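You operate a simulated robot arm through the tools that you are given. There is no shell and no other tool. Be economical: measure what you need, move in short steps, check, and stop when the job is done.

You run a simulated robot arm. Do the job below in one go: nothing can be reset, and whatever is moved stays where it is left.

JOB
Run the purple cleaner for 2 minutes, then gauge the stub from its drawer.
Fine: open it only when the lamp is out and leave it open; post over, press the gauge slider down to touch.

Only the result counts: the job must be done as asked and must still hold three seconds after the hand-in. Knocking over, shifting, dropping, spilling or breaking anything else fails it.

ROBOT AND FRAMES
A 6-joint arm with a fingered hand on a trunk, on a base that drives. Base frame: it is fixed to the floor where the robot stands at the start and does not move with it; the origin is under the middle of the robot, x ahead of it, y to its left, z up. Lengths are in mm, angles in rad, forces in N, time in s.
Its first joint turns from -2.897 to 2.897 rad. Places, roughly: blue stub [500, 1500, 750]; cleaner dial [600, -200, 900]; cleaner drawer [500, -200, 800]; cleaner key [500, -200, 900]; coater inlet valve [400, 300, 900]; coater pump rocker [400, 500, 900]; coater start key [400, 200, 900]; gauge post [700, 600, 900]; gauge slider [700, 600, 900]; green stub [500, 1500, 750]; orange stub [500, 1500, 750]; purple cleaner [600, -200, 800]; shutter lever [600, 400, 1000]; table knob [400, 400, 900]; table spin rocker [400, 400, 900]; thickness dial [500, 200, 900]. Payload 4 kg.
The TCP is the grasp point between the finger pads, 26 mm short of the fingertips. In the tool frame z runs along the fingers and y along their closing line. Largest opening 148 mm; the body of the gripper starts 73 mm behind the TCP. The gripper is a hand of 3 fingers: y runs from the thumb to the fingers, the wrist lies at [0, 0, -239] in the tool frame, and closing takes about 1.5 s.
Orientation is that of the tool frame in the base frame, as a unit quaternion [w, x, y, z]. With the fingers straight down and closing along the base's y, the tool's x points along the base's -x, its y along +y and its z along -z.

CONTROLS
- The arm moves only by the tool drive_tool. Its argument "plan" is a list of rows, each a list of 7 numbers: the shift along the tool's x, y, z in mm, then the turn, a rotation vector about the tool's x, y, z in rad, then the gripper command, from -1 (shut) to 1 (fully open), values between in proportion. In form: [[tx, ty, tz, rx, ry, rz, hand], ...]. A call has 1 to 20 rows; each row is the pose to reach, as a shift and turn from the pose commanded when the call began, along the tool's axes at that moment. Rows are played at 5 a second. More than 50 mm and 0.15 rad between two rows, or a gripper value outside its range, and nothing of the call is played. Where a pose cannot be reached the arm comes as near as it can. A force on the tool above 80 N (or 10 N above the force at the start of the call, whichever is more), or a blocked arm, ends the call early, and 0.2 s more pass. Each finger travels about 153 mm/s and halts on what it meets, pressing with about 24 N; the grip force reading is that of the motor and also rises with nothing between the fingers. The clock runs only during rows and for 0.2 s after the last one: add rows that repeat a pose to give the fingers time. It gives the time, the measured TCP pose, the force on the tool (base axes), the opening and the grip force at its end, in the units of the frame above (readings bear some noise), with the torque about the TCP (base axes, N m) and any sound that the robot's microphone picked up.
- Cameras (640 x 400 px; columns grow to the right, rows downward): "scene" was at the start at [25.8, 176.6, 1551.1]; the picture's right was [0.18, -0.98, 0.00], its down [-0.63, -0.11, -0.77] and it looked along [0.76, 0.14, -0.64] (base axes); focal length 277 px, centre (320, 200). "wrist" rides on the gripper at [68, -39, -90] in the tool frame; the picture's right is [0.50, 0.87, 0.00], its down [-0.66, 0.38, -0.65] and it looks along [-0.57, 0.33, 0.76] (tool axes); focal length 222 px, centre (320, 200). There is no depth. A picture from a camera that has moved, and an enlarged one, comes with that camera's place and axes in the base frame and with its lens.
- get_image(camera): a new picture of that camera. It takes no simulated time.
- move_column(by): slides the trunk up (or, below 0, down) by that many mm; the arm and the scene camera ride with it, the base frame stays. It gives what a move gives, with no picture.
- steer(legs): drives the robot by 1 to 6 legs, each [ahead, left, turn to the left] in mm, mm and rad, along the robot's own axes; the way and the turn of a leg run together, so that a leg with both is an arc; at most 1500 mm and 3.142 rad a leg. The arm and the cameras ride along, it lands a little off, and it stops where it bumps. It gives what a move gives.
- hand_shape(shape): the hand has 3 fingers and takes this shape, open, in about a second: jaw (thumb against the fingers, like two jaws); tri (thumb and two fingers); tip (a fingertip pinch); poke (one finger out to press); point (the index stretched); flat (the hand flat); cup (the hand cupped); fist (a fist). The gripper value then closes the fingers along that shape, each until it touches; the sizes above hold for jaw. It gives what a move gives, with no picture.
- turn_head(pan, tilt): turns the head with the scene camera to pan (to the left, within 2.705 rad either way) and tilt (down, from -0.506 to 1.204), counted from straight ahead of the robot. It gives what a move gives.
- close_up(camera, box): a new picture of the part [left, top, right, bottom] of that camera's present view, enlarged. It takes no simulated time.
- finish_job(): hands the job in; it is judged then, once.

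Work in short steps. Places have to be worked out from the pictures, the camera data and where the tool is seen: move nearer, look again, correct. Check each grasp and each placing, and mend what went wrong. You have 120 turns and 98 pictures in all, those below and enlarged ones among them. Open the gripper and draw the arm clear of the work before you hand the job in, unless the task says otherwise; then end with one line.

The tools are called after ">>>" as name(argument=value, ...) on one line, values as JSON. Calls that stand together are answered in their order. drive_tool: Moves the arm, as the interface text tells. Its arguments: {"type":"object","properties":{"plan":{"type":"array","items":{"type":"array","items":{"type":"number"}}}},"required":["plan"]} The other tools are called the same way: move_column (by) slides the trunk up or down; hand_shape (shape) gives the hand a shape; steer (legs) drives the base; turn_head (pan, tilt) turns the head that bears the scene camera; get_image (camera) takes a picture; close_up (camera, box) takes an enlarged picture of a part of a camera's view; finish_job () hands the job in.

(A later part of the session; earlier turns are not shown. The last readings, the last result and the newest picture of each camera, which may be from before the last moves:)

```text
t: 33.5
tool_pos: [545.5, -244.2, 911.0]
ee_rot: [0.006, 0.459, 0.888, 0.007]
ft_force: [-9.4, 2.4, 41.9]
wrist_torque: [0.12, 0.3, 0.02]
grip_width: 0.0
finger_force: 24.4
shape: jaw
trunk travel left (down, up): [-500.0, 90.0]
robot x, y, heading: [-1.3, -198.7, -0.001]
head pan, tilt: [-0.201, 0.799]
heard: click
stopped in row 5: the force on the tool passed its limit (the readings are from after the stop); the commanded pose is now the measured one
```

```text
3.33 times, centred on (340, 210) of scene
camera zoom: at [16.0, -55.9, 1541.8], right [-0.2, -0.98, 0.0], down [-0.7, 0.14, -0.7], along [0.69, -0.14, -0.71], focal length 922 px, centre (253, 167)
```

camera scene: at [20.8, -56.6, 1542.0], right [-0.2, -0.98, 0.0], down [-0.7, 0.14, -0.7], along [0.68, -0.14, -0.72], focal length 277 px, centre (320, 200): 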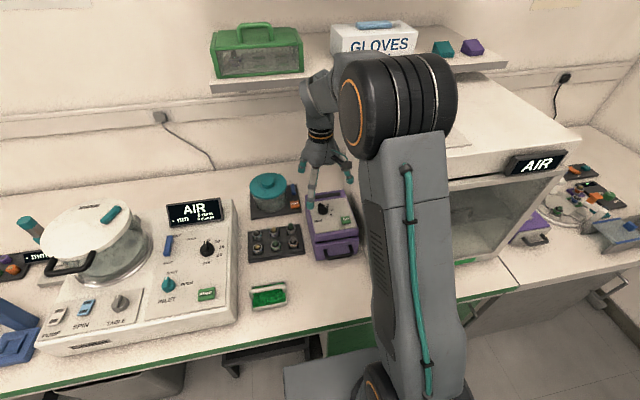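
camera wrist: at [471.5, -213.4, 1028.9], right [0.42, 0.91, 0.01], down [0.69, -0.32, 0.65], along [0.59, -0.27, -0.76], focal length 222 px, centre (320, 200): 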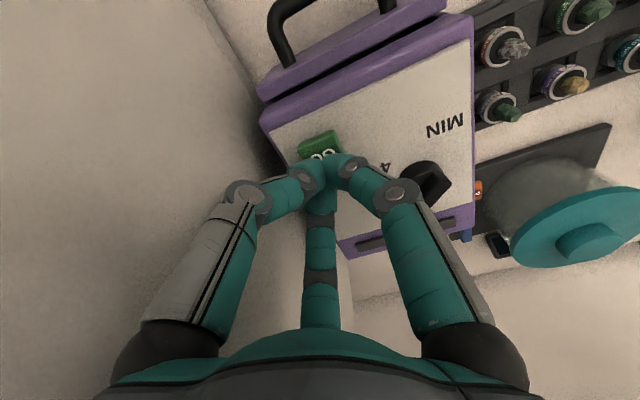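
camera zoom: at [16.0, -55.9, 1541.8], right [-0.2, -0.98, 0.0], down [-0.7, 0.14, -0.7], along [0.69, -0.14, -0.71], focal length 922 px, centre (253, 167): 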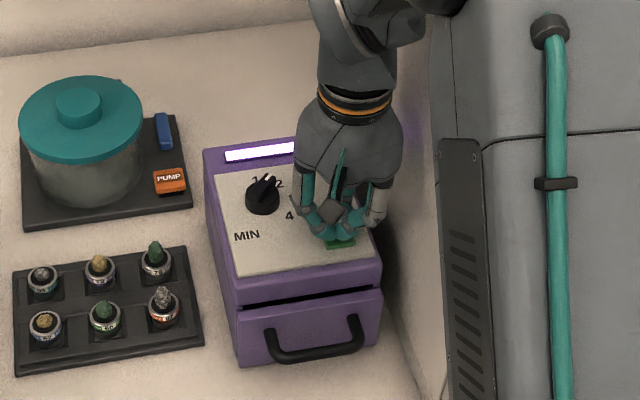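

GO clicked and the lamp strip lights. Lift away and retract while it runs.

>>> drive_tool(plan=[[0, 0, -40, 0, 0, 0, -1], [0, 0, -85, 0, 0, 0, -1], [10, 0, -130, 0, 0, 0, -1], [25, 0, -175, 0, 0, 0, -1], [45, -2, -220, 0, 0, 0, -1], [65, -3, -265, 0, 0, 0, -1], [85, -4, -310, 0, 0, 0, -1], [106, -4, -350, 0, 0, 0, -1], [106, -4, -350, 0, 0, 0, -1]])

>>> get_image(camera="wrist")

>>> close_up(camera="scene", box=[290, 150, 390, 270])

```text
t: 35.5
tool_pos: [480.2, -161.9, 1258.9]
ee_rot: [0.003, 0.458, 0.889, 0.005]
ft_force: [-0.3, -0.6, -0.9]
wrist_torque: [-0.01, 0.03, -0.02]
grip_width: 0.0
finger_force: 24.0
shape: jaw
trunk travel left (down, up): [-500.0, 90.0]
robot x, y, heading: [-2.1, -198.0, 0.004]
head pan, tilt: [-0.201, 0.799]
```

```text
57 pictures are left
camera wrist: at [407.3, -129.9, 1351.0], right [0.42, 0.91, 0.01], down [0.68, -0.32, 0.66], along [0.6, -0.27, -0.75], focal length 222 px, centre (320, 200)
```

wrist: 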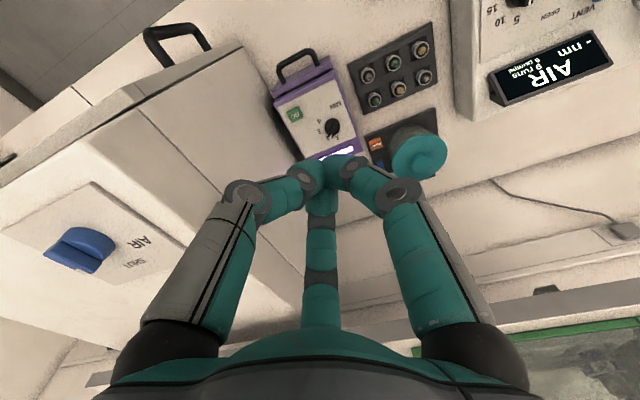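

```text
3.33 times, centred on (340, 210) of scene
camera zoom: at [20.7, -56.4, 1542.0], right [-0.2, -0.98, 0.0], down [-0.7, 0.14, -0.7], along [0.68, -0.14, -0.72], focal length 922 px, centre (253, 167)
```

zoom: 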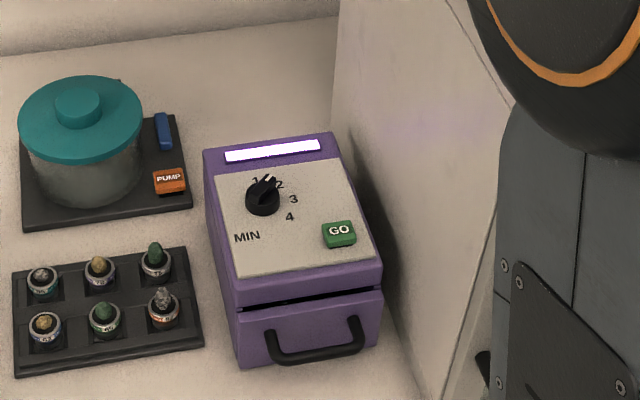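

While it runs, drive left ~650 mm to study the gauge.

>>> steer(legs=[[0, 650, 0]])

>>> turn_head(pan=0.1, tilt=0.75)

>>> get_image(camera="scene")

```text
t: 39.2
tool_pos: [481.3, 492.4, 1257.3]
ee_rot: [0.003, 0.462, 0.887, 0.006]
ft_force: [0.3, 1.1, -0.8]
wrist_torque: [0.0, -0.02, 0.0]
grip_width: 0.2
finger_force: 24.5
shape: jaw
trunk travel left (down, up): [-500.0, 90.0]
robot x, y, heading: [1.0, 456.2, -0.004]
head pan, tilt: [-0.201, 0.799]
```

```text
t: 40.0
tool_pos: [480.6, 492.9, 1258.5]
ee_rot: [0.003, 0.462, 0.887, 0.005]
ft_force: [0.1, -1.0, 0.3]
wrist_torque: [-0.01, 0.01, -0.01]
grip_width: 0.0
finger_force: 23.6
shape: jaw
trunk travel left (down, up): [-500.0, 90.0]
robot x, y, heading: [0.9, 457.2, -0.008]
head pan, tilt: [0.099, 0.75]
```

```text
55 pictures are left
camera scene: at [26.5, 625.9, 1546.0], right [0.09, -1.0, 0.0], down [-0.68, -0.06, -0.73], along [0.73, 0.07, -0.68], focal length 277 px, centre (320, 200)
```

scene: 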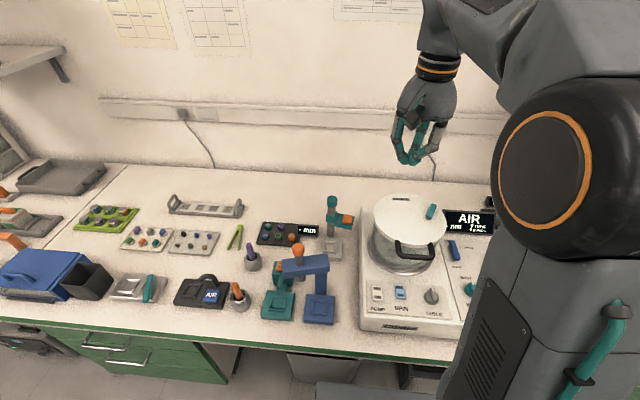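

>>> close_up(camera="scene", box=[225, 185, 375, 330])

>>> close_up(camera="scene", box=[290, 185, 370, 270])

```text
2.76 times, centred on (300, 258) of scene
camera zoom: at [26.5, 625.9, 1546.0], right [0.09, -1.0, 0.0], down [-0.68, -0.06, -0.73], along [0.73, 0.07, -0.68], focal length 763 px, centre (375, 41)
```

zoom: 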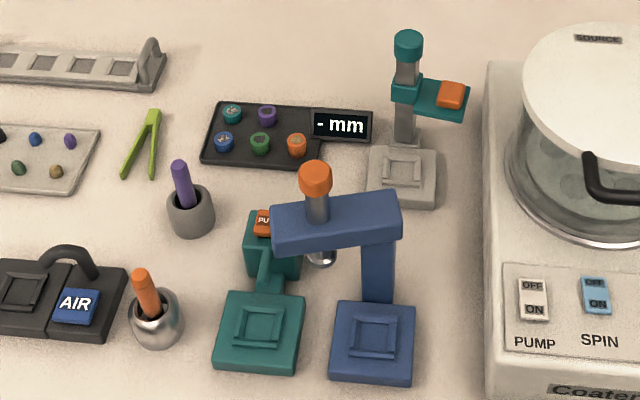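

```text
4.71 times, centred on (330, 228) of scene
camera zoom: at [26.5, 625.9, 1546.0], right [0.09, -1.0, 0.0], down [-0.68, -0.06, -0.73], along [0.73, 0.07, -0.68], focal length 1302 px, centre (273, 71)
```

zoom: 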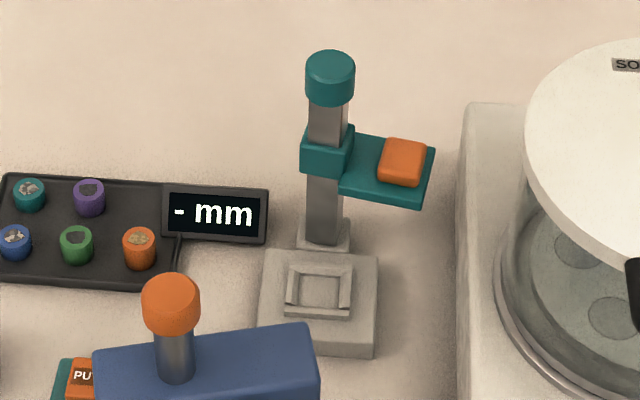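

Gauge: post ≈(664,649) with teal cap (top z≈950), slider arm with orange pad swung to the right (−y), nest ≈(609,649,790). I'll pass the waiting time with safe side-to-side drives on the known-clear path.

>>> steer(legs=[[0, -650, 0], [0, 650, 0], [0, -650, 0], [0, 650, 0], [0, -650, 0], [0, 650, 0]])

>>> steer(legs=[[0, -650, 0], [0, 650, 0], [0, -650, 0], [0, 650, 0], [0, -650, 0]])

>>> turn_head(pan=-0.2, tilt=0.8)

>>> get_image(camera="scene")

```text
t: 59.7
tool_pos: [476.6, 481.2, 1258.9]
ee_rot: [0.003, 0.456, 0.89, 0.005]
ft_force: [-0.4, -0.3, -0.7]
wrist_torque: [-0.03, 0.01, 0.01]
grip_width: 0.0
finger_force: 23.7
shape: jaw
trunk travel left (down, up): [-500.0, 90.0]
robot x, y, heading: [-0.2, 435.0, 0.006]
head pan, tilt: [0.099, 0.75]
```

```text
t: 76.1
tool_pos: [484.4, -183.4, 1259.0]
ee_rot: [0.003, 0.452, 0.892, 0.005]
ft_force: [-0.1, 1.0, -0.1]
wrist_torque: [0.03, 0.02, -0.01]
grip_width: 0.1
finger_force: 23.5
shape: jaw
trunk travel left (down, up): [-500.0, 90.0]
robot x, y, heading: [5.7, -232.0, 0.016]
head pan, tilt: [0.099, 0.75]
```

```text
t: 76.9
tool_pos: [484.6, -185.2, 1259.5]
ee_rot: [0.003, 0.451, 0.892, 0.006]
ft_force: [-0.3, 0.1, -0.1]
wrist_torque: [0.03, 0.01, -0.03]
grip_width: 0.0
finger_force: 24.7
shape: jaw
trunk travel left (down, up): [-500.0, 90.0]
robot x, y, heading: [2.1, -230.8, 0.017]
head pan, tilt: [-0.201, 0.799]
```

```text
52 pictures are left
camera scene: at [24.0, -85.6, 1542.0], right [-0.18, -0.98, 0.0], down [-0.7, 0.13, -0.7], along [0.69, -0.13, -0.72], focal length 277 px, centre (320, 200)
```

scene: 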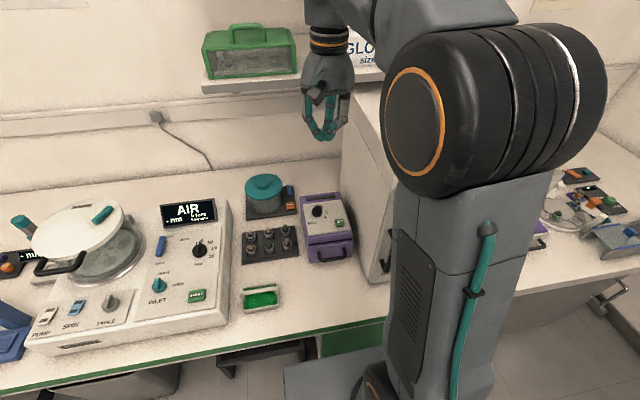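

>>> close_up(camera="scene", box=[285, 175, 375, 275])

```text
4.00 times, centred on (330, 225) of scene
camera zoom: at [24.0, -85.6, 1542.0], right [-0.18, -0.98, 0.0], down [-0.7, 0.13, -0.7], along [0.69, -0.13, -0.72], focal length 1107 px, centre (280, 100)
```

zoom: 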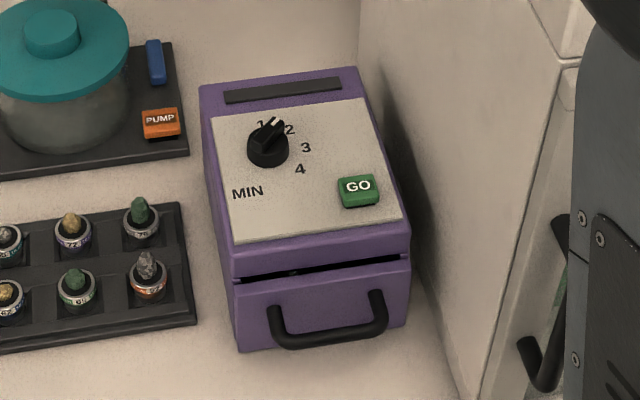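

The lamp is out: cycle finished. The handle bar runs along y (≈−169…−251) at x≈467, z≈815, about 30 mm in front of the drawer face. I'll check the "point" shape as a hook.

>>> hand_shape(shape="point")

>>> get_image(camera="wrist")

>>> close_up(camera="scene", box=[270, 20, 390, 150])

```text
t: 77.8
tool_pos: [483.2, -183.1, 1258.9]
ee_rot: [0.003, 0.452, 0.892, 0.006]
ft_force: [0.3, -1.5, -0.4]
wrist_torque: [-0.02, 0.0, -0.04]
grip_width: 0.0
finger_force: 0.0
shape: point
trunk travel left (down, up): [-500.0, 90.0]
robot x, y, heading: [11.2, -232.5, 0.019]
head pan, tilt: [-0.201, 0.799]
```

```text
50 pictures are left
camera wrist: at [411.8, -153.3, 1350.6], right [0.4, 0.92, 0.01], down [0.69, -0.31, 0.66], along [0.61, -0.26, -0.75], focal length 222 px, centre (320, 200)
```

wrist: 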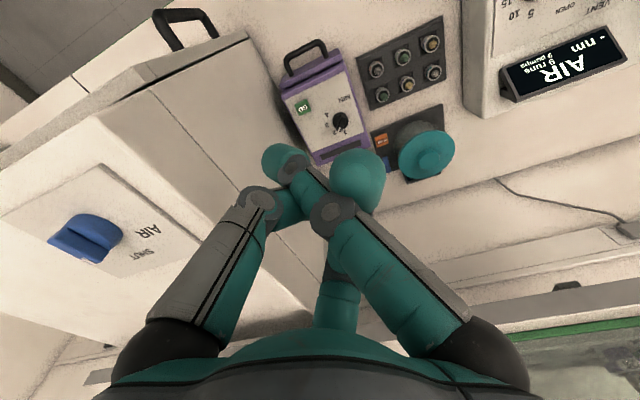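

```text
3.08 times, centred on (330, 85) of scene
camera zoom: at [24.0, -85.7, 1542.0], right [-0.18, -0.98, 0.0], down [-0.7, 0.13, -0.7], along [0.69, -0.13, -0.72], focal length 852 px, centre (289, 554)
```

zoom: 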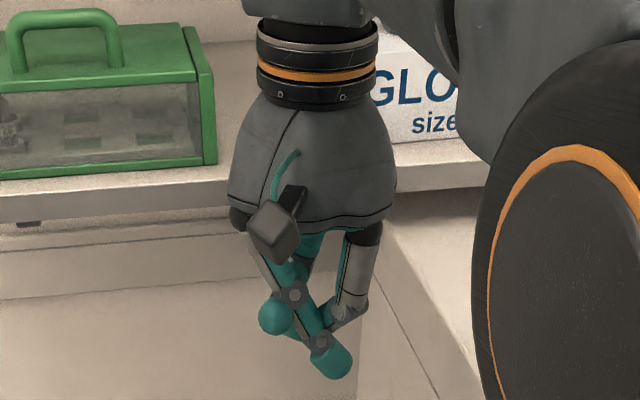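

I'll instead use the open jaw: its third finger splays straight, reaching ~82 mm from the axis. With hand yaw −30° that finger points to +x and can hook behind the bar. Back the base up 150 mm and set the jaw shape.

>>> steer(legs=[[-150, 0, 0]])

>>> hand_shape(shape="jaw")

>>> drive_tool(plan=[[0, 0, 30, 0, 0, -0.14, 1], [0, 0, 70, 0, 0, -0.28, 1], [0, 0, 110, 0, 0, -0.414, 1], [0, 0, 150, 0, 0, -0.414, 1], [0, 0, 150, 0, 0, -0.414, 1]])

```text
t: 79.1
tool_pos: [335.5, -187.4, 1259.5]
ee_rot: [0.002, 0.452, 0.892, 0.006]
ft_force: [-0.1, -1.2, 0.7]
wrist_torque: [0.02, -0.02, 0.0]
grip_width: 0.1
finger_force: 0.1
shape: point
trunk travel left (down, up): [-500.0, 90.0]
robot x, y, heading: [-141.4, -233.5, 0.015]
head pan, tilt: [-0.201, 0.799]
```

```text
t: 80.0
tool_pos: [336.0, -186.6, 1259.7]
ee_rot: [0.002, 0.452, 0.892, 0.006]
ft_force: [-0.1, 0.7, -0.5]
wrist_torque: [-0.03, 0.01, -0.01]
grip_width: 147.9
finger_force: 0.0
shape: jaw
trunk travel left (down, up): [-500.0, 90.0]
robot x, y, heading: [-143.0, -233.9, 0.016]
head pan, tilt: [-0.201, 0.799]
```

```text
t: 81.2
tool_pos: [337.2, -187.8, 1107.4]
ee_rot: [0.003, 0.259, 0.966, 0.006]
ft_force: [0.6, 0.1, 0.1]
wrist_torque: [-0.03, 0.01, 0.02]
grip_width: 147.8
finger_force: 0.1
shape: jaw
trunk travel left (down, up): [-500.0, 90.0]
robot x, y, heading: [-143.3, -235.8, 0.019]
head pan, tilt: [-0.201, 0.799]
```

>>> drive_tool(plan=[[-16, 3, 40, 0, 0, 0, 1], [-33, 6, 80, 0, 0, 0, 1], [-50, 10, 120, 0, 0, 0, 1], [-66, 13, 160, 0, 0, 0, 1], [-66, 13, 200, 0, 0, 0, 1], [-66, 13, 200, 0, 0, 0, 1]])

>>> get_image(camera="wrist")

>>> get_image(camera="scene")

```text
t: 82.6
tool_pos: [404.0, -207.0, 906.3]
ee_rot: [0.005, 0.259, 0.966, 0.006]
ft_force: [0.4, -0.6, -0.2]
wrist_torque: [0.02, 0.0, -0.03]
grip_width: 147.9
finger_force: 0.1
shape: jaw
trunk travel left (down, up): [-500.0, 90.0]
robot x, y, heading: [-140.6, -233.1, 0.02]
head pan, tilt: [-0.201, 0.799]
```

```text
48 pictures are left
camera wrist: at [324.4, -207.0, 998.3], right [0.0, 1.0, 0.01], down [0.75, -0.01, 0.66], along [0.66, 0.01, -0.75], focal length 222 px, centre (320, 200)
```

wrist: 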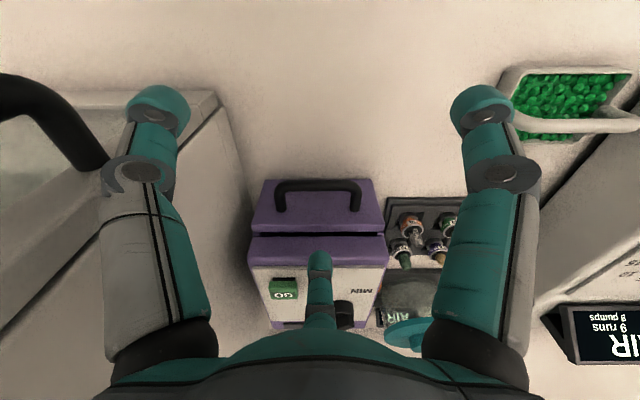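

```text
47 pictures are left
camera scene: at [-124.0, -88.1, 1542.0], right [-0.18, -0.98, 0.0], down [-0.7, 0.13, -0.7], along [0.69, -0.13, -0.72], focal length 277 px, centre (320, 200)
```

scene: 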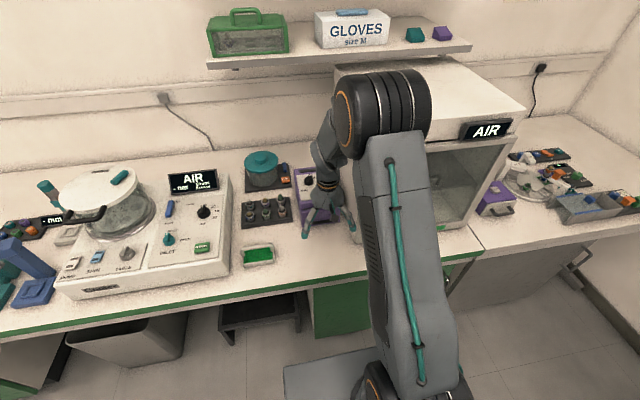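

Aligned with the handle (bar x≈463, face ≈494, z≈819); the hook finger is at x≈484. Descend in stages.

>>> drive_tool(plan=[[0, 0, 20, 0, 0, 0, 1], [0, 0, 40, 0, 0, 0, 1], [0, 0, 55, 0, 0, 0, 1], [0, 0, 62, 0, 0, 0, 1]])

>>> get_image(camera="wrist")

```text
t: 83.6
tool_pos: [403.7, -207.4, 847.6]
ee_rot: [0.004, 0.26, 0.966, 0.005]
ft_force: [0.2, 0.6, 0.3]
wrist_torque: [0.0, 0.0, -0.01]
grip_width: 148.0
finger_force: 0.1
shape: jaw
trunk travel left (down, up): [-500.0, 90.0]
robot x, y, heading: [-142.4, -236.2, 0.016]
head pan, tilt: [-0.201, 0.799]
```

```text
46 pictures are left
camera wrist: at [323.9, -206.2, 938.6], right [0.0, 1.0, 0.01], down [0.75, -0.01, 0.66], along [0.66, 0.01, -0.75], focal length 222 px, centre (320, 200)
```

wrist: 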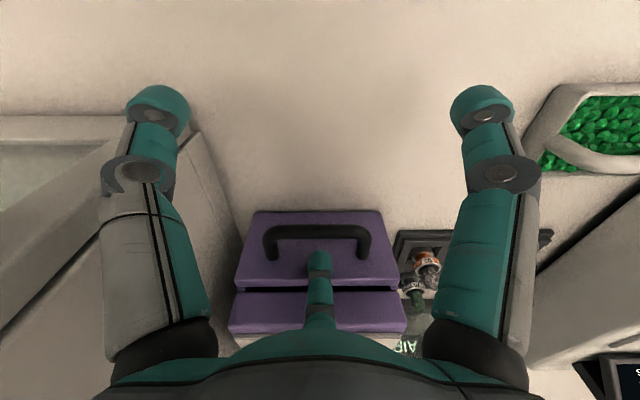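

No contact; finger tip is between bar and face. Lower further to pass behind the bar.

>>> drive_tool(plan=[[0, 0, 7, 0, 0, 0, 1], [0, 0, 14, 0, 0, 0, 1], [0, 0, 21, 0, 0, 0, 1], [0, 0, 25, 0, 0, 0, 1]])

>>> get_image(camera="wrist")

```text
t: 84.6
tool_pos: [405.0, -203.0, 823.0]
ee_rot: [0.004, 0.259, 0.966, 0.005]
ft_force: [-0.8, -0.4, -0.4]
wrist_torque: [0.01, -0.01, 0.0]
grip_width: 147.7
finger_force: 0.0
shape: jaw
trunk travel left (down, up): [-500.0, 90.0]
robot x, y, heading: [-142.5, -233.8, 0.017]
head pan, tilt: [-0.201, 0.799]
```

```text
45 pictures are left
camera wrist: at [325.3, -205.1, 913.6], right [0.0, 1.0, 0.01], down [0.75, -0.01, 0.66], along [0.66, 0.01, -0.75], focal length 222 px, centre (320, 200)
```

wrist: 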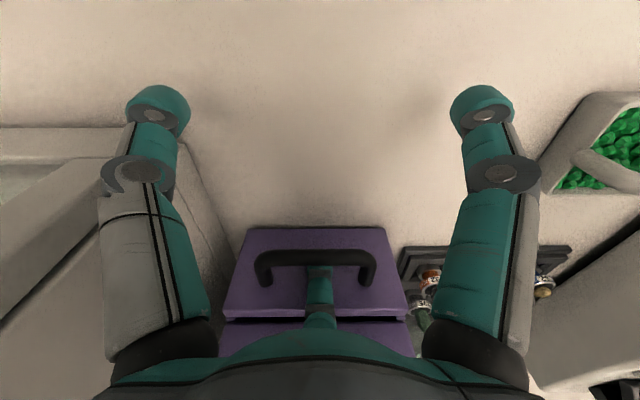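

The bar now hides the fingertip: hooked, without contact force. Pull back 100 mm in −x.

>>> drive_tool(plan=[[8.7, -5, 0, 0, 0, 0, 1], [17.3, -10, 0, 0, 0, 0, 1], [26, -15, 0, 0, 0, 0, 1], [34.6, -20, 0, 0, 0, 0, 1], [43.3, -25, 0, 0, 0, 0, 1], [52, -30, 0, 0, 0, 0, 1], [60.6, -35, 0, 0, 0, 0, 1], [69.3, -40, 0, 0, 0, 0, 1], [78, -45, 0, 0, 0, 0, 1], [86.6, -50, 0, 0, 0, 0, 1]])

>>> get_image(camera="wrist")

```text
t: 86.8
tool_pos: [304.3, -204.4, 820.0]
ee_rot: [0.004, 0.259, 0.966, 0.006]
ft_force: [-0.8, -0.2, -0.3]
wrist_torque: [-0.04, -0.02, -0.01]
grip_width: 148.1
finger_force: 0.0
shape: jaw
trunk travel left (down, up): [-500.0, 90.0]
robot x, y, heading: [-145.6, -233.7, 0.02]
head pan, tilt: [-0.201, 0.799]
```

```text
44 pictures are left
camera wrist: at [224.9, -205.6, 911.9], right [0.0, 1.0, 0.01], down [0.75, -0.01, 0.66], along [0.66, 0.01, -0.75], focal length 222 px, centre (320, 200)
```

wrist: 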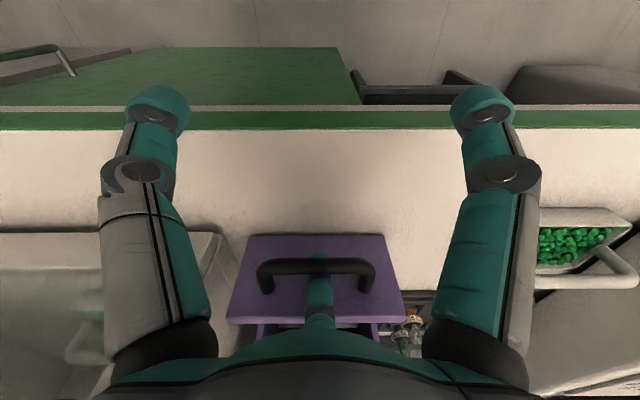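

The drawer followed. Look at it, after releasing: nudge +x a few mm and lift straight up.

>>> drive_tool(plan=[[-4, 2.5, 0, 0, 0, 0, 1], [-4, 2.5, -25, 0, 0, 0, 1], [-4, 2.5, -60, 0, 0, 0, 1], [-4, 2.5, -105, 0, 0, 0, 1], [-4, 2.5, -150, 0, 0, 0, 1], [-4, 2.5, -190, 0, 0, 0, 1]])

>>> get_image(camera="wrist")

>>> get_image(camera="scene")

```text
t: 88.2
tool_pos: [306.0, -207.9, 1011.1]
ee_rot: [0.005, 0.259, 0.966, 0.005]
ft_force: [-0.1, 1.0, -1.1]
wrist_torque: [0.01, 0.04, -0.01]
grip_width: 148.2
finger_force: 0.1
shape: jaw
trunk travel left (down, up): [-500.0, 90.0]
robot x, y, heading: [-144.5, -230.3, 0.018]
head pan, tilt: [-0.201, 0.799]
```

```text
43 pictures are left
camera wrist: at [226.4, -208.0, 1101.9], right [0.0, 1.0, 0.01], down [0.75, -0.01, 0.66], along [0.66, 0.01, -0.75], focal length 222 px, centre (320, 200)
```

wrist: 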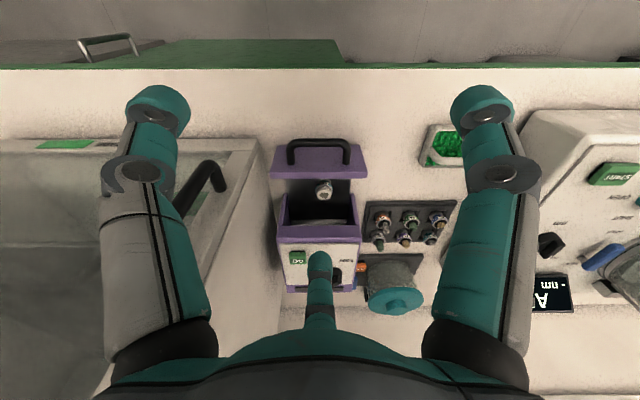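

```text
42 pictures are left
camera scene: at [-124.3, -88.2, 1542.0], right [-0.18, -0.98, 0.0], down [-0.7, 0.13, -0.7], along [0.69, -0.13, -0.72], focal length 277 px, centre (320, 200)
```

scene: 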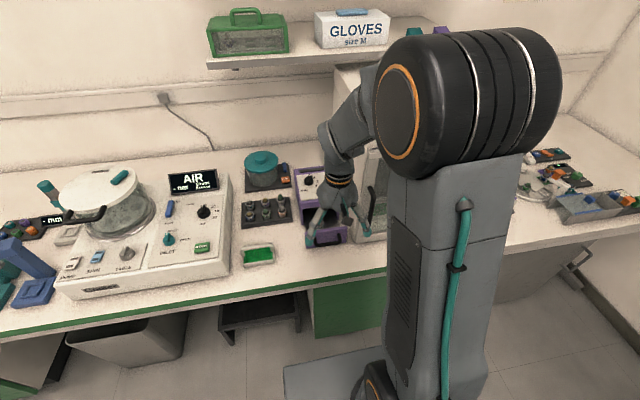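

>>> close_up(camera="wrist", box=[260, 120, 380, 240])

```text
3.33 times, centred on (320, 180) of wrist
camera zoom: at [226.4, -208.0, 1101.9], right [0.0, 1.0, 0.01], down [0.75, -0.01, 0.66], along [0.66, 0.01, -0.75], focal length 740 px, centre (320, 267)
```

zoom: 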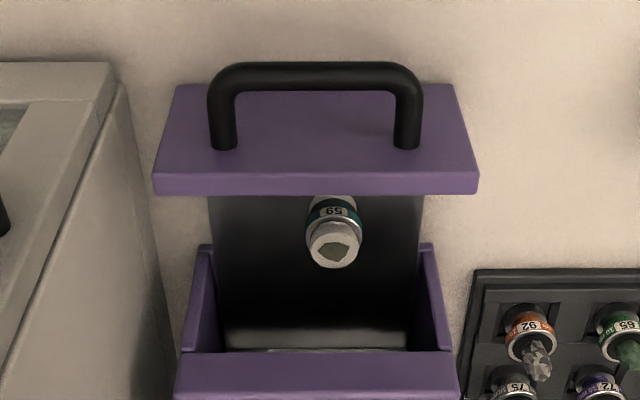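

The stub ("59", teal band) stands in the drawer at ≈(462,−198). The drawer is open ~94 mm, tight for my knuckles next to the box front, so I'll hook again and pull further, watching the force.

>>> drive_tool(plan=[[-2, 1, 40, 0, 0, 0, 1], [-2, 1, 80, 0, 0, 0, 1], [-2, 1, 120, 0, 0, 0, 1], [-2, 1, 145, 0, 0, 0, 1], [-2, 1, 160, 0, 0, 0, 1], [-2, 1, 175, 0, 0, 0, 1], [-2, 1, 187, 0, 0, 0, 1], [-2, 1, 187, 0, 0, 0, 1]])

>>> get_image(camera="wrist")

```text
t: 90.0
tool_pos: [310.8, -204.4, 825.4]
ee_rot: [0.004, 0.26, 0.966, 0.005]
ft_force: [1.1, -0.4, -0.8]
wrist_torque: [0.0, 0.03, 0.0]
grip_width: 147.9
finger_force: 0.0
shape: jaw
trunk travel left (down, up): [-500.0, 90.0]
robot x, y, heading: [-144.9, -234.6, 0.016]
head pan, tilt: [-0.201, 0.799]
```

```text
40 pictures are left
camera wrist: at [231.1, -205.8, 916.0], right [0.0, 1.0, 0.01], down [0.75, -0.01, 0.66], along [0.66, 0.01, -0.75], focal length 222 px, centre (320, 200)
```

wrist: 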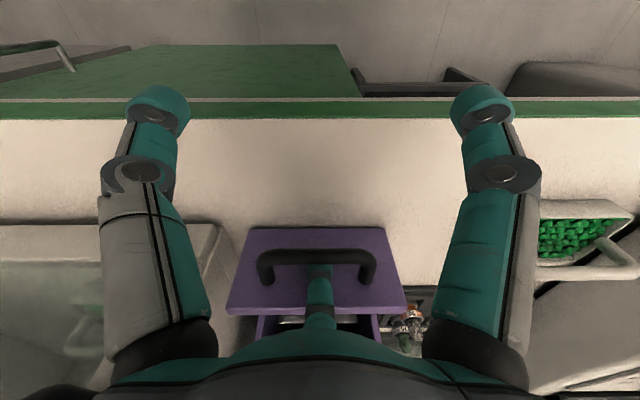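

>>> drive_tool(plan=[[7, -4, 0, 0, 0, 0, 1], [14, -8, 0, 0, 0, 0, 1], [21, -12, 0, 0, 0, 0, 1], [28, -16, 0, 0, 0, 0, 1], [35, -20, 0, 0, 0, 0, 1], [42, -24, 0, 0, 0, 0, 1], [47, -27, 0, 0, 0, 0, 1]])

>>> get_image(camera="wrist")

```text
t: 91.6
tool_pos: [258.3, -206.1, 824.8]
ee_rot: [0.004, 0.259, 0.966, 0.005]
ft_force: [5.0, -0.4, -1.7]
wrist_torque: [0.0, 0.14, -0.02]
grip_width: 148.0
finger_force: 0.2
shape: jaw
trunk travel left (down, up): [-500.0, 90.0]
robot x, y, heading: [-141.1, -232.3, 0.021]
head pan, tilt: [-0.201, 0.799]
```

```text
39 pictures are left
camera wrist: at [178.9, -205.9, 915.7], right [0.0, 1.0, 0.01], down [0.75, -0.01, 0.66], along [0.66, 0.01, -0.75], focal length 222 px, centre (320, 200)
```

wrist: 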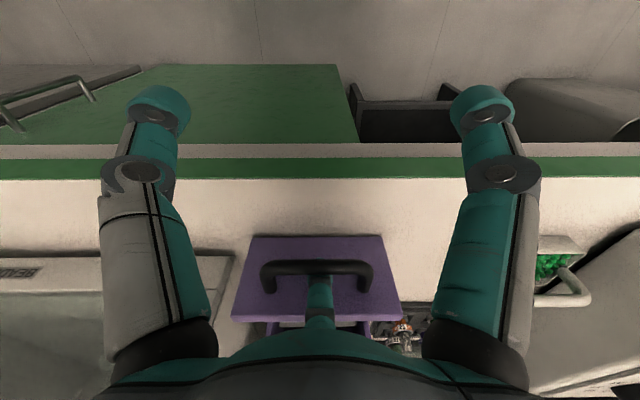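

It moved further with a light 5 N at the end. Unhook, lift and look.

>>> drive_tool(plan=[[-6, 3.5, 0, 0, 0, 0, 1], [-6, 3.5, -25, 0, 0, 0, 1], [-6, 3.5, -60, 0, 0, 0, 1], [-6, 3.5, -105, 0, 0, 0, 1], [-6, 3.5, -150, 0, 0, 0, 1], [-6, 3.5, -190, 0, 0, 0, 1], [-6, 3.5, -190, 0, 0, 0, 1]])

>>> close_up(camera="wrist", box=[260, 100, 380, 250])

```text
t: 93.2
tool_pos: [263.0, -207.2, 1013.6]
ee_rot: [0.004, 0.259, 0.966, 0.005]
ft_force: [0.2, 0.0, 0.5]
wrist_torque: [0.04, 0.01, 0.02]
grip_width: 147.9
finger_force: 0.1
shape: jaw
trunk travel left (down, up): [-500.0, 90.0]
robot x, y, heading: [-140.8, -234.6, 0.016]
head pan, tilt: [-0.201, 0.799]
```

```text
2.67 times, centred on (320, 175) of wrist
camera zoom: at [184.1, -206.8, 1105.8], right [0.0, 1.0, 0.01], down [0.75, -0.01, 0.66], along [0.66, 0.01, -0.75], focal length 592 px, centre (320, 267)
```

zoom: 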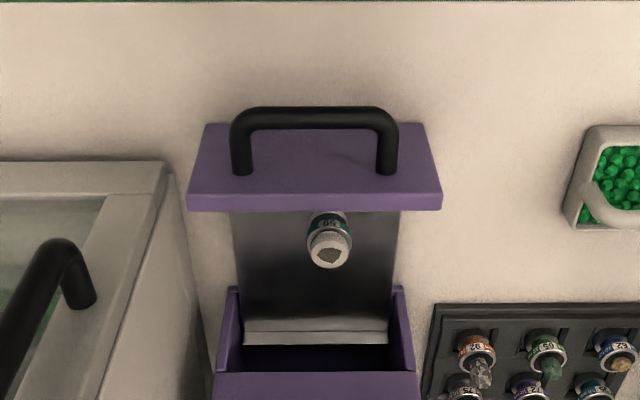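

Drawer now ~132 mm open: stub ≈(426,−197), 76 mm from the box front and 59 mm from the drawer front. Move above the stub with a ~60 mm opening.

>>> drive_tool(plan=[[-34, 22, 0, 0, 0, 0, 0.6], [-68, 45, 0, 0, 0, 0, 0.2], [-102, 67, 20, 0, 0, 0, -0.2], [-137, 89, 50, 0, 0, 0, -0.2], [-137, 89, 84, 0, 0, 0, -0.2], [-137, 89, 84, 0, 0, 0, -0.2]])

>>> get_image(camera="wrist")

>>> turn_head(pan=-0.2, tilt=0.9)

>>> get_image(camera="scene")

```text
refused: row 4 steps farther than a row can; nothing moved
```

```text
37 pictures are left
camera wrist: at [184.1, -206.8, 1105.8], right [0.0, 1.0, 0.01], down [0.75, -0.01, 0.66], along [0.66, 0.01, -0.75], focal length 222 px, centre (320, 200)
```

wrist: 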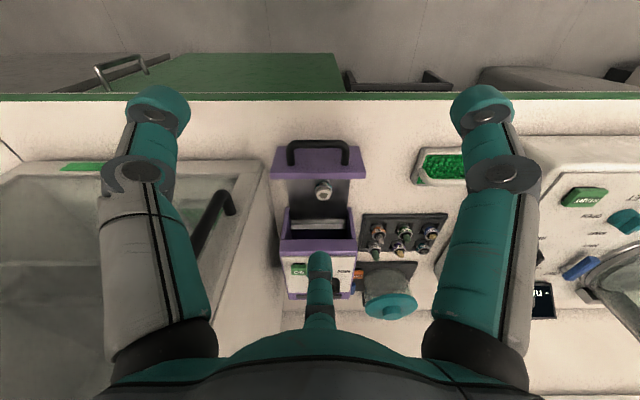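

```text
t: 93.9
tool_pos: [263.3, -207.1, 1014.7]
ee_rot: [0.004, 0.259, 0.966, 0.005]
ft_force: [0.0, -0.3, 0.5]
wrist_torque: [0.02, 0.03, 0.0]
grip_width: 148.0
finger_force: 0.0
shape: jaw
trunk travel left (down, up): [-500.0, 90.0]
robot x, y, heading: [-142.6, -235.4, 0.021]
head pan, tilt: [-0.201, 0.901]
```

```text
36 pictures are left
camera scene: at [-129.3, -87.3, 1534.1], right [-0.18, -0.98, 0.0], down [-0.77, 0.14, -0.62], along [0.61, -0.11, -0.78], focal length 277 px, centre (320, 200)
```

scene: 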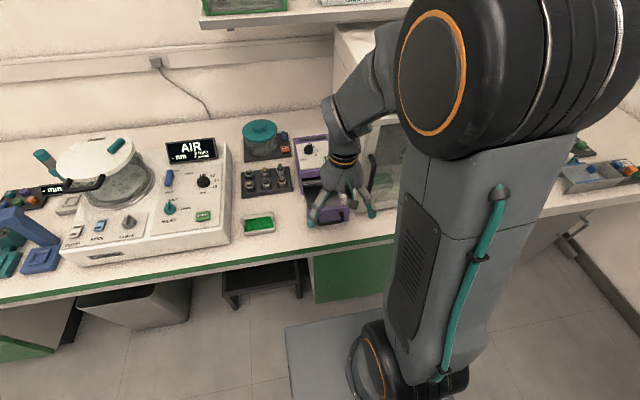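

Row step was too long; replay with smaller steps.

>>> drive_tool(plan=[[-34, 22, 0, 0, 0, 0, 0.6], [-68, 45, 0, 0, 0, 0, 0.2], [-102, 67, 0, 0, 0, 0, -0.2], [-137, 89, 10, 0, 0, 0, -0.2], [-137, 89, 50, 0, 0, 0, -0.2], [-137, 89, 84, 0, 0, 0, -0.2], [-137, 89, 84, 0, 0, 0, -0.2]])

>>> get_image(camera="wrist")

>>> close_up(camera="scene", box=[280, 120, 400, 240])

```text
t: 95.5
tool_pos: [427.0, -196.5, 930.9]
ee_rot: [0.004, 0.259, 0.966, 0.006]
ft_force: [0.6, 0.3, -0.3]
wrist_torque: [-0.04, 0.02, 0.01]
grip_width: 59.5
finger_force: 0.1
shape: jaw
trunk travel left (down, up): [-500.0, 90.0]
robot x, y, heading: [-143.8, -230.7, 0.016]
head pan, tilt: [-0.201, 0.901]
```

```text
35 pictures are left
camera wrist: at [347.6, -197.8, 1022.6], right [0.0, 1.0, 0.01], down [0.75, -0.01, 0.66], along [0.66, 0.01, -0.75], focal length 222 px, centre (320, 200)
```

wrist: 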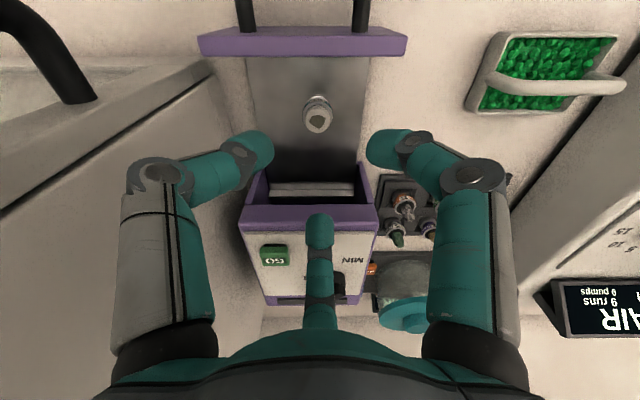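

```text
3.33 times, centred on (340, 180) of scene
camera zoom: at [-128.9, -87.3, 1534.1], right [-0.18, -0.98, 0.0], down [-0.77, 0.14, -0.62], along [0.61, -0.11, -0.78], focal length 922 px, centre (253, 267)
```

zoom: 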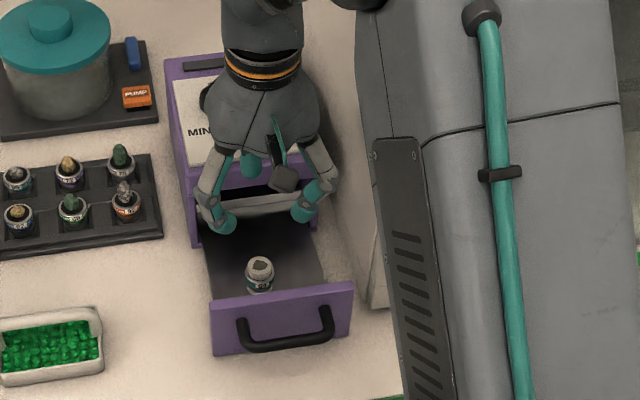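

Stub ≈(427,−196), top z≈815–825. TCP is right above it. Descend with ~60 mm opening to TCP z≈838 and check.

>>> drive_tool(plan=[[0, 0, 30, 0, 0, 0, -0.2], [0, 0, 60, 0, 0, 0, -0.2], [0, 0, 80, 0, 0, 0, -0.2], [0, 0, 92, 0, 0, 0, -0.2]])

>>> get_image(camera="wrist")

>>> close_up(camera="scene", box=[300, 150, 380, 240])

```text
t: 96.5
tool_pos: [426.4, -196.3, 838.9]
ee_rot: [0.004, 0.258, 0.966, 0.006]
ft_force: [0.6, 0.1, 0.0]
wrist_torque: [-0.02, -0.01, -0.03]
grip_width: 59.6
finger_force: 0.1
shape: jaw
trunk travel left (down, up): [-500.0, 90.0]
robot x, y, heading: [-141.7, -237.6, 0.021]
head pan, tilt: [-0.201, 0.901]
```

```text
33 pictures are left
camera wrist: at [347.9, -196.9, 930.6], right [0.0, 1.0, 0.01], down [0.75, -0.01, 0.66], along [0.66, 0.01, -0.75], focal length 222 px, centre (320, 200)
```

wrist: 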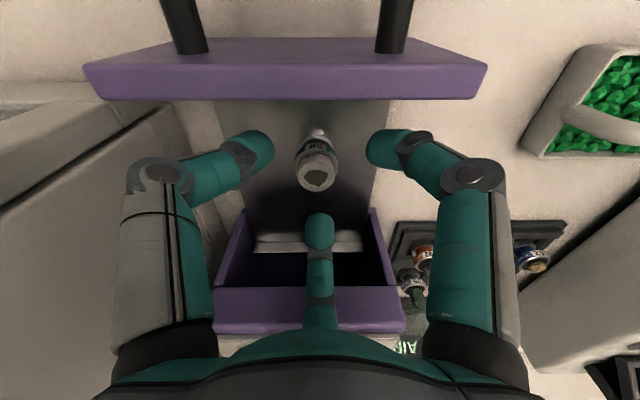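

```text
4.44 times, centred on (340, 195) of scene
camera zoom: at [-129.2, -87.3, 1534.1], right [-0.18, -0.98, 0.0], down [-0.77, 0.14, -0.62], along [0.61, -0.11, -0.78], focal length 1230 px, centre (231, 222)
```

zoom: 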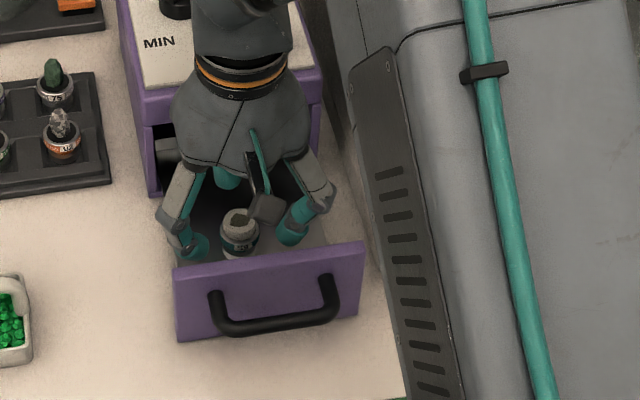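

Refined: stub at x≈417, base ~z 782, top ~825. Shift −10 mm in x, lower 16 mm, then close.

>>> drive_tool(plan=[[8, -5, 0, 0, 0, 0, -0.2], [8, -5, 9, 0, 0, 0, -0.2], [8, -5, 17, 0, 0, 0, -0.2], [8, -5, 17, 0, 0, 0, -0.5], [8, -5, 17, 0, 0, 0, -0.8], [8, -5, 17, 0, 0, 0, -1], [8, -5, 17, 0, 0, 0, -1], [8, -5, 17, 0, 0, 0, -1]])

>>> get_image(camera="wrist")

```text
t: 98.3
tool_pos: [417.3, -196.9, 824.6]
ee_rot: [0.006, 0.259, 0.966, 0.006]
ft_force: [0.9, 1.7, 23.3]
wrist_torque: [0.19, -0.3, 0.05]
grip_width: 22.9
finger_force: 23.8
shape: jaw
trunk travel left (down, up): [-500.0, 90.0]
robot x, y, heading: [-142.2, -234.3, 0.019]
head pan, tilt: [-0.201, 0.901]
```

```text
31 pictures are left
camera wrist: at [337.9, -197.2, 915.2], right [0.0, 1.0, 0.01], down [0.75, -0.01, 0.66], along [0.66, 0.01, -0.75], focal length 222 px, centre (320, 200)
```

wrist: 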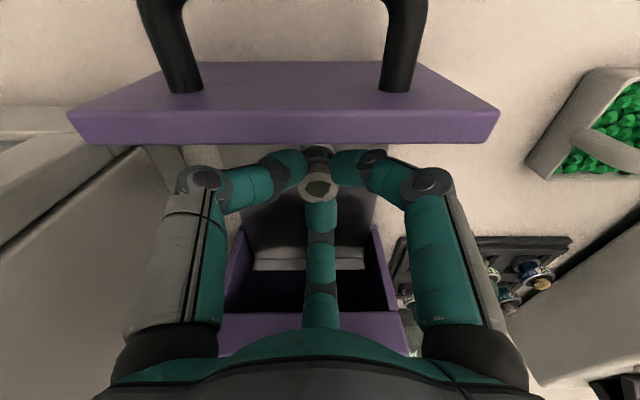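

Gripped at 22.9 mm width (tips touch the floor lightly). Lift straight up and check.

>>> drive_tool(plan=[[0, 0, -15, 0, 0, 0, -1], [0, 0, -40, 0, 0, 0, -1], [0, 0, -80, 0, 0, 0, -1], [0, 0, -125, 0, 0, 0, -1], [0, 0, -170, 0, 0, 0, -1], [0, 0, -200, 0, 0, 0, -1]])

>>> get_image(camera="wrist")

>>> close_up(camera="scene", box=[280, 100, 400, 240])

```text
t: 99.7
tool_pos: [415.6, -197.2, 1022.1]
ee_rot: [0.005, 0.258, 0.966, 0.005]
ft_force: [-0.9, -0.5, -0.4]
wrist_torque: [-0.03, -0.04, -0.02]
grip_width: 21.3
finger_force: 23.9
shape: jaw
trunk travel left (down, up): [-500.0, 90.0]
robot x, y, heading: [-140.1, -233.4, 0.015]
head pan, tilt: [-0.201, 0.901]
```

```text
30 pictures are left
camera wrist: at [337.2, -198.2, 1113.9], right [0.0, 1.0, 0.01], down [0.75, 0.0, 0.66], along [0.66, 0.01, -0.75], focal length 222 px, centre (320, 200)
```

wrist: 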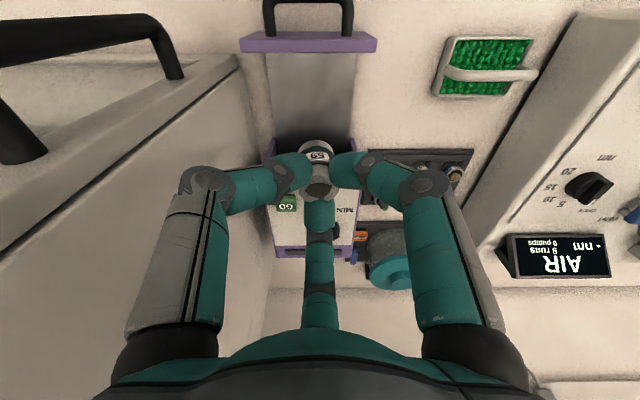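

```text
2.86 times, centred on (340, 170) of scene
camera zoom: at [-129.4, -87.3, 1534.1], right [-0.18, -0.98, 0.0], down [-0.77, 0.14, -0.62], along [0.61, -0.11, -0.78], focal length 791 px, centre (263, 286)
```

zoom: 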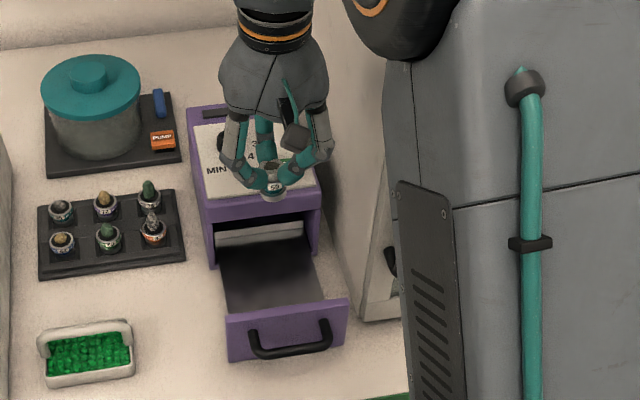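

The stub is held upright and the drawer stays open. Raise for travel, rotate the hand to yaw −100° (to keep digits off the gauge post later).

>>> drive_tool(plan=[[0, 0, -30, 0, 0, 0, -1], [0, 0, -60, 0, 0, 0, -1], [0, 0, -90, 0, 0, 0, -1], [0, 0, -120, 0, 0, 0.13, -1], [0, 0, -140, 0, 0, 0.27, -1], [0, 0, -140, 0, 0, 0.41, -1], [0, 0, -140, 0, 0, 0.55, -1], [0, 0, -140, 0, 0, 0.69, -1], [0, 0, -140, 0, 0, 0.83, -1], [0, 0, -140, 0, 0, 0.97, -1], [0, 0, -140, 0, 0, 1.11, -1], [0, 0, -140, 0, 0, 1.22, -1]])

>>> steer(legs=[[0, 750, 0], [100, 0, -0.017]])

>>> turn_head(pan=0.1, tilt=0.75)

>>> get_image(camera="scene")

>>> get_image(camera="wrist")

```text
t: 102.3
tool_pos: [415.4, -199.8, 1163.8]
ee_rot: [0.002, 0.766, 0.642, 0.006]
ft_force: [0.7, 0.4, -0.1]
wrist_torque: [0.01, 0.0, 0.0]
grip_width: 21.2
finger_force: 24.0
shape: jaw
trunk travel left (down, up): [-500.0, 90.0]
robot x, y, heading: [-144.0, -234.0, 0.015]
head pan, tilt: [-0.201, 0.901]
```

```text
t: 107.1
tool_pos: [511.1, 523.7, 1162.5]
ee_rot: [0.0, 0.777, 0.629, 0.006]
ft_force: [0.2, -0.1, -0.8]
wrist_torque: [0.01, 0.03, -0.02]
grip_width: 21.2
finger_force: 24.4
shape: jaw
trunk travel left (down, up): [-500.0, 90.0]
robot x, y, heading: [-47.1, 510.5, -0.02]
head pan, tilt: [-0.201, 0.901]
```

```text
t: 107.9
tool_pos: [511.2, 524.3, 1163.0]
ee_rot: [0.001, 0.777, 0.629, 0.007]
ft_force: [-0.6, -0.1, -0.3]
wrist_torque: [0.0, -0.03, -0.03]
grip_width: 21.2
finger_force: 23.5
shape: jaw
trunk travel left (down, up): [-500.0, 90.0]
robot x, y, heading: [-44.3, 508.1, -0.023]
head pan, tilt: [0.099, 0.75]
```

```text
28 pictures are left
camera scene: at [-19.8, 678.8, 1546.0], right [0.08, -1.0, 0.0], down [-0.68, -0.05, -0.73], along [0.73, 0.06, -0.68], focal length 277 px, centre (320, 200)
```

scene: 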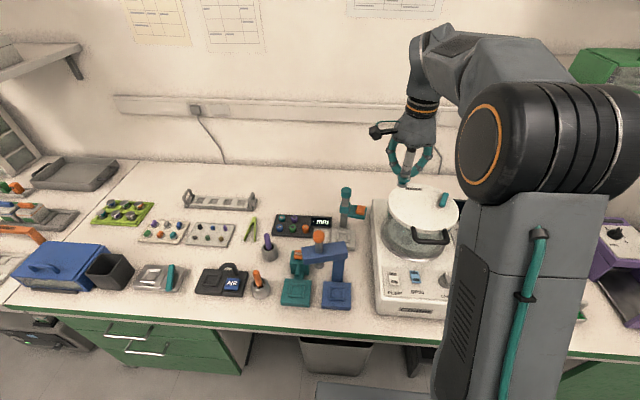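

```text
27 pictures are left
camera wrist: at [485.6, 597.8, 1255.4], right [0.95, 0.31, 0.01], down [0.23, -0.72, 0.65], along [0.21, -0.62, -0.76], focal length 222 px, centre (320, 200)
```

wrist: 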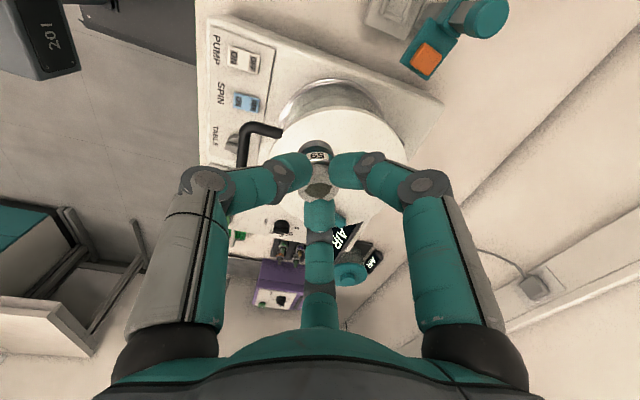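

>>> close_up(camera="scene", box=[270, 170, 390, 310])

>>> close_up(camera="wrist", box=[350, 0, 530, 90])

```text
2.86 times, centred on (330, 240) of scene
camera zoom: at [-19.8, 678.8, 1546.0], right [0.08, -1.0, 0.0], down [-0.68, -0.05, -0.73], along [0.73, 0.06, -0.68], focal length 791 px, centre (291, 86)
```

zoom: 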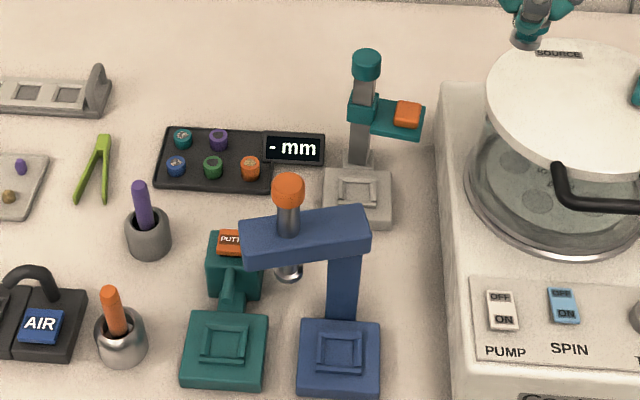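

```text
3.56 times, centred on (440, 45) of wrist
camera zoom: at [485.6, 597.8, 1255.4], right [0.95, 0.31, 0.01], down [0.23, -0.72, 0.65], along [0.21, -0.62, -0.76], focal length 790 px, centre (-107, 751)
```

zoom: 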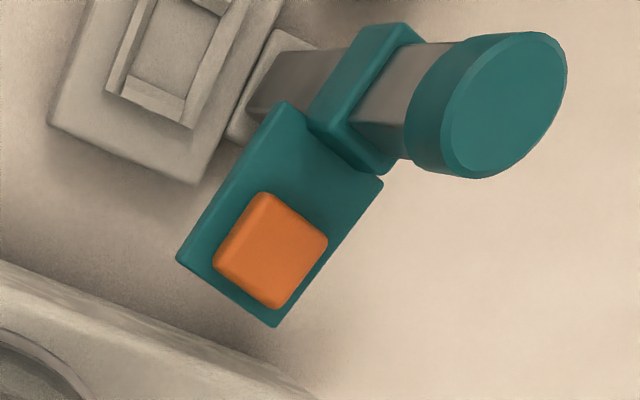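

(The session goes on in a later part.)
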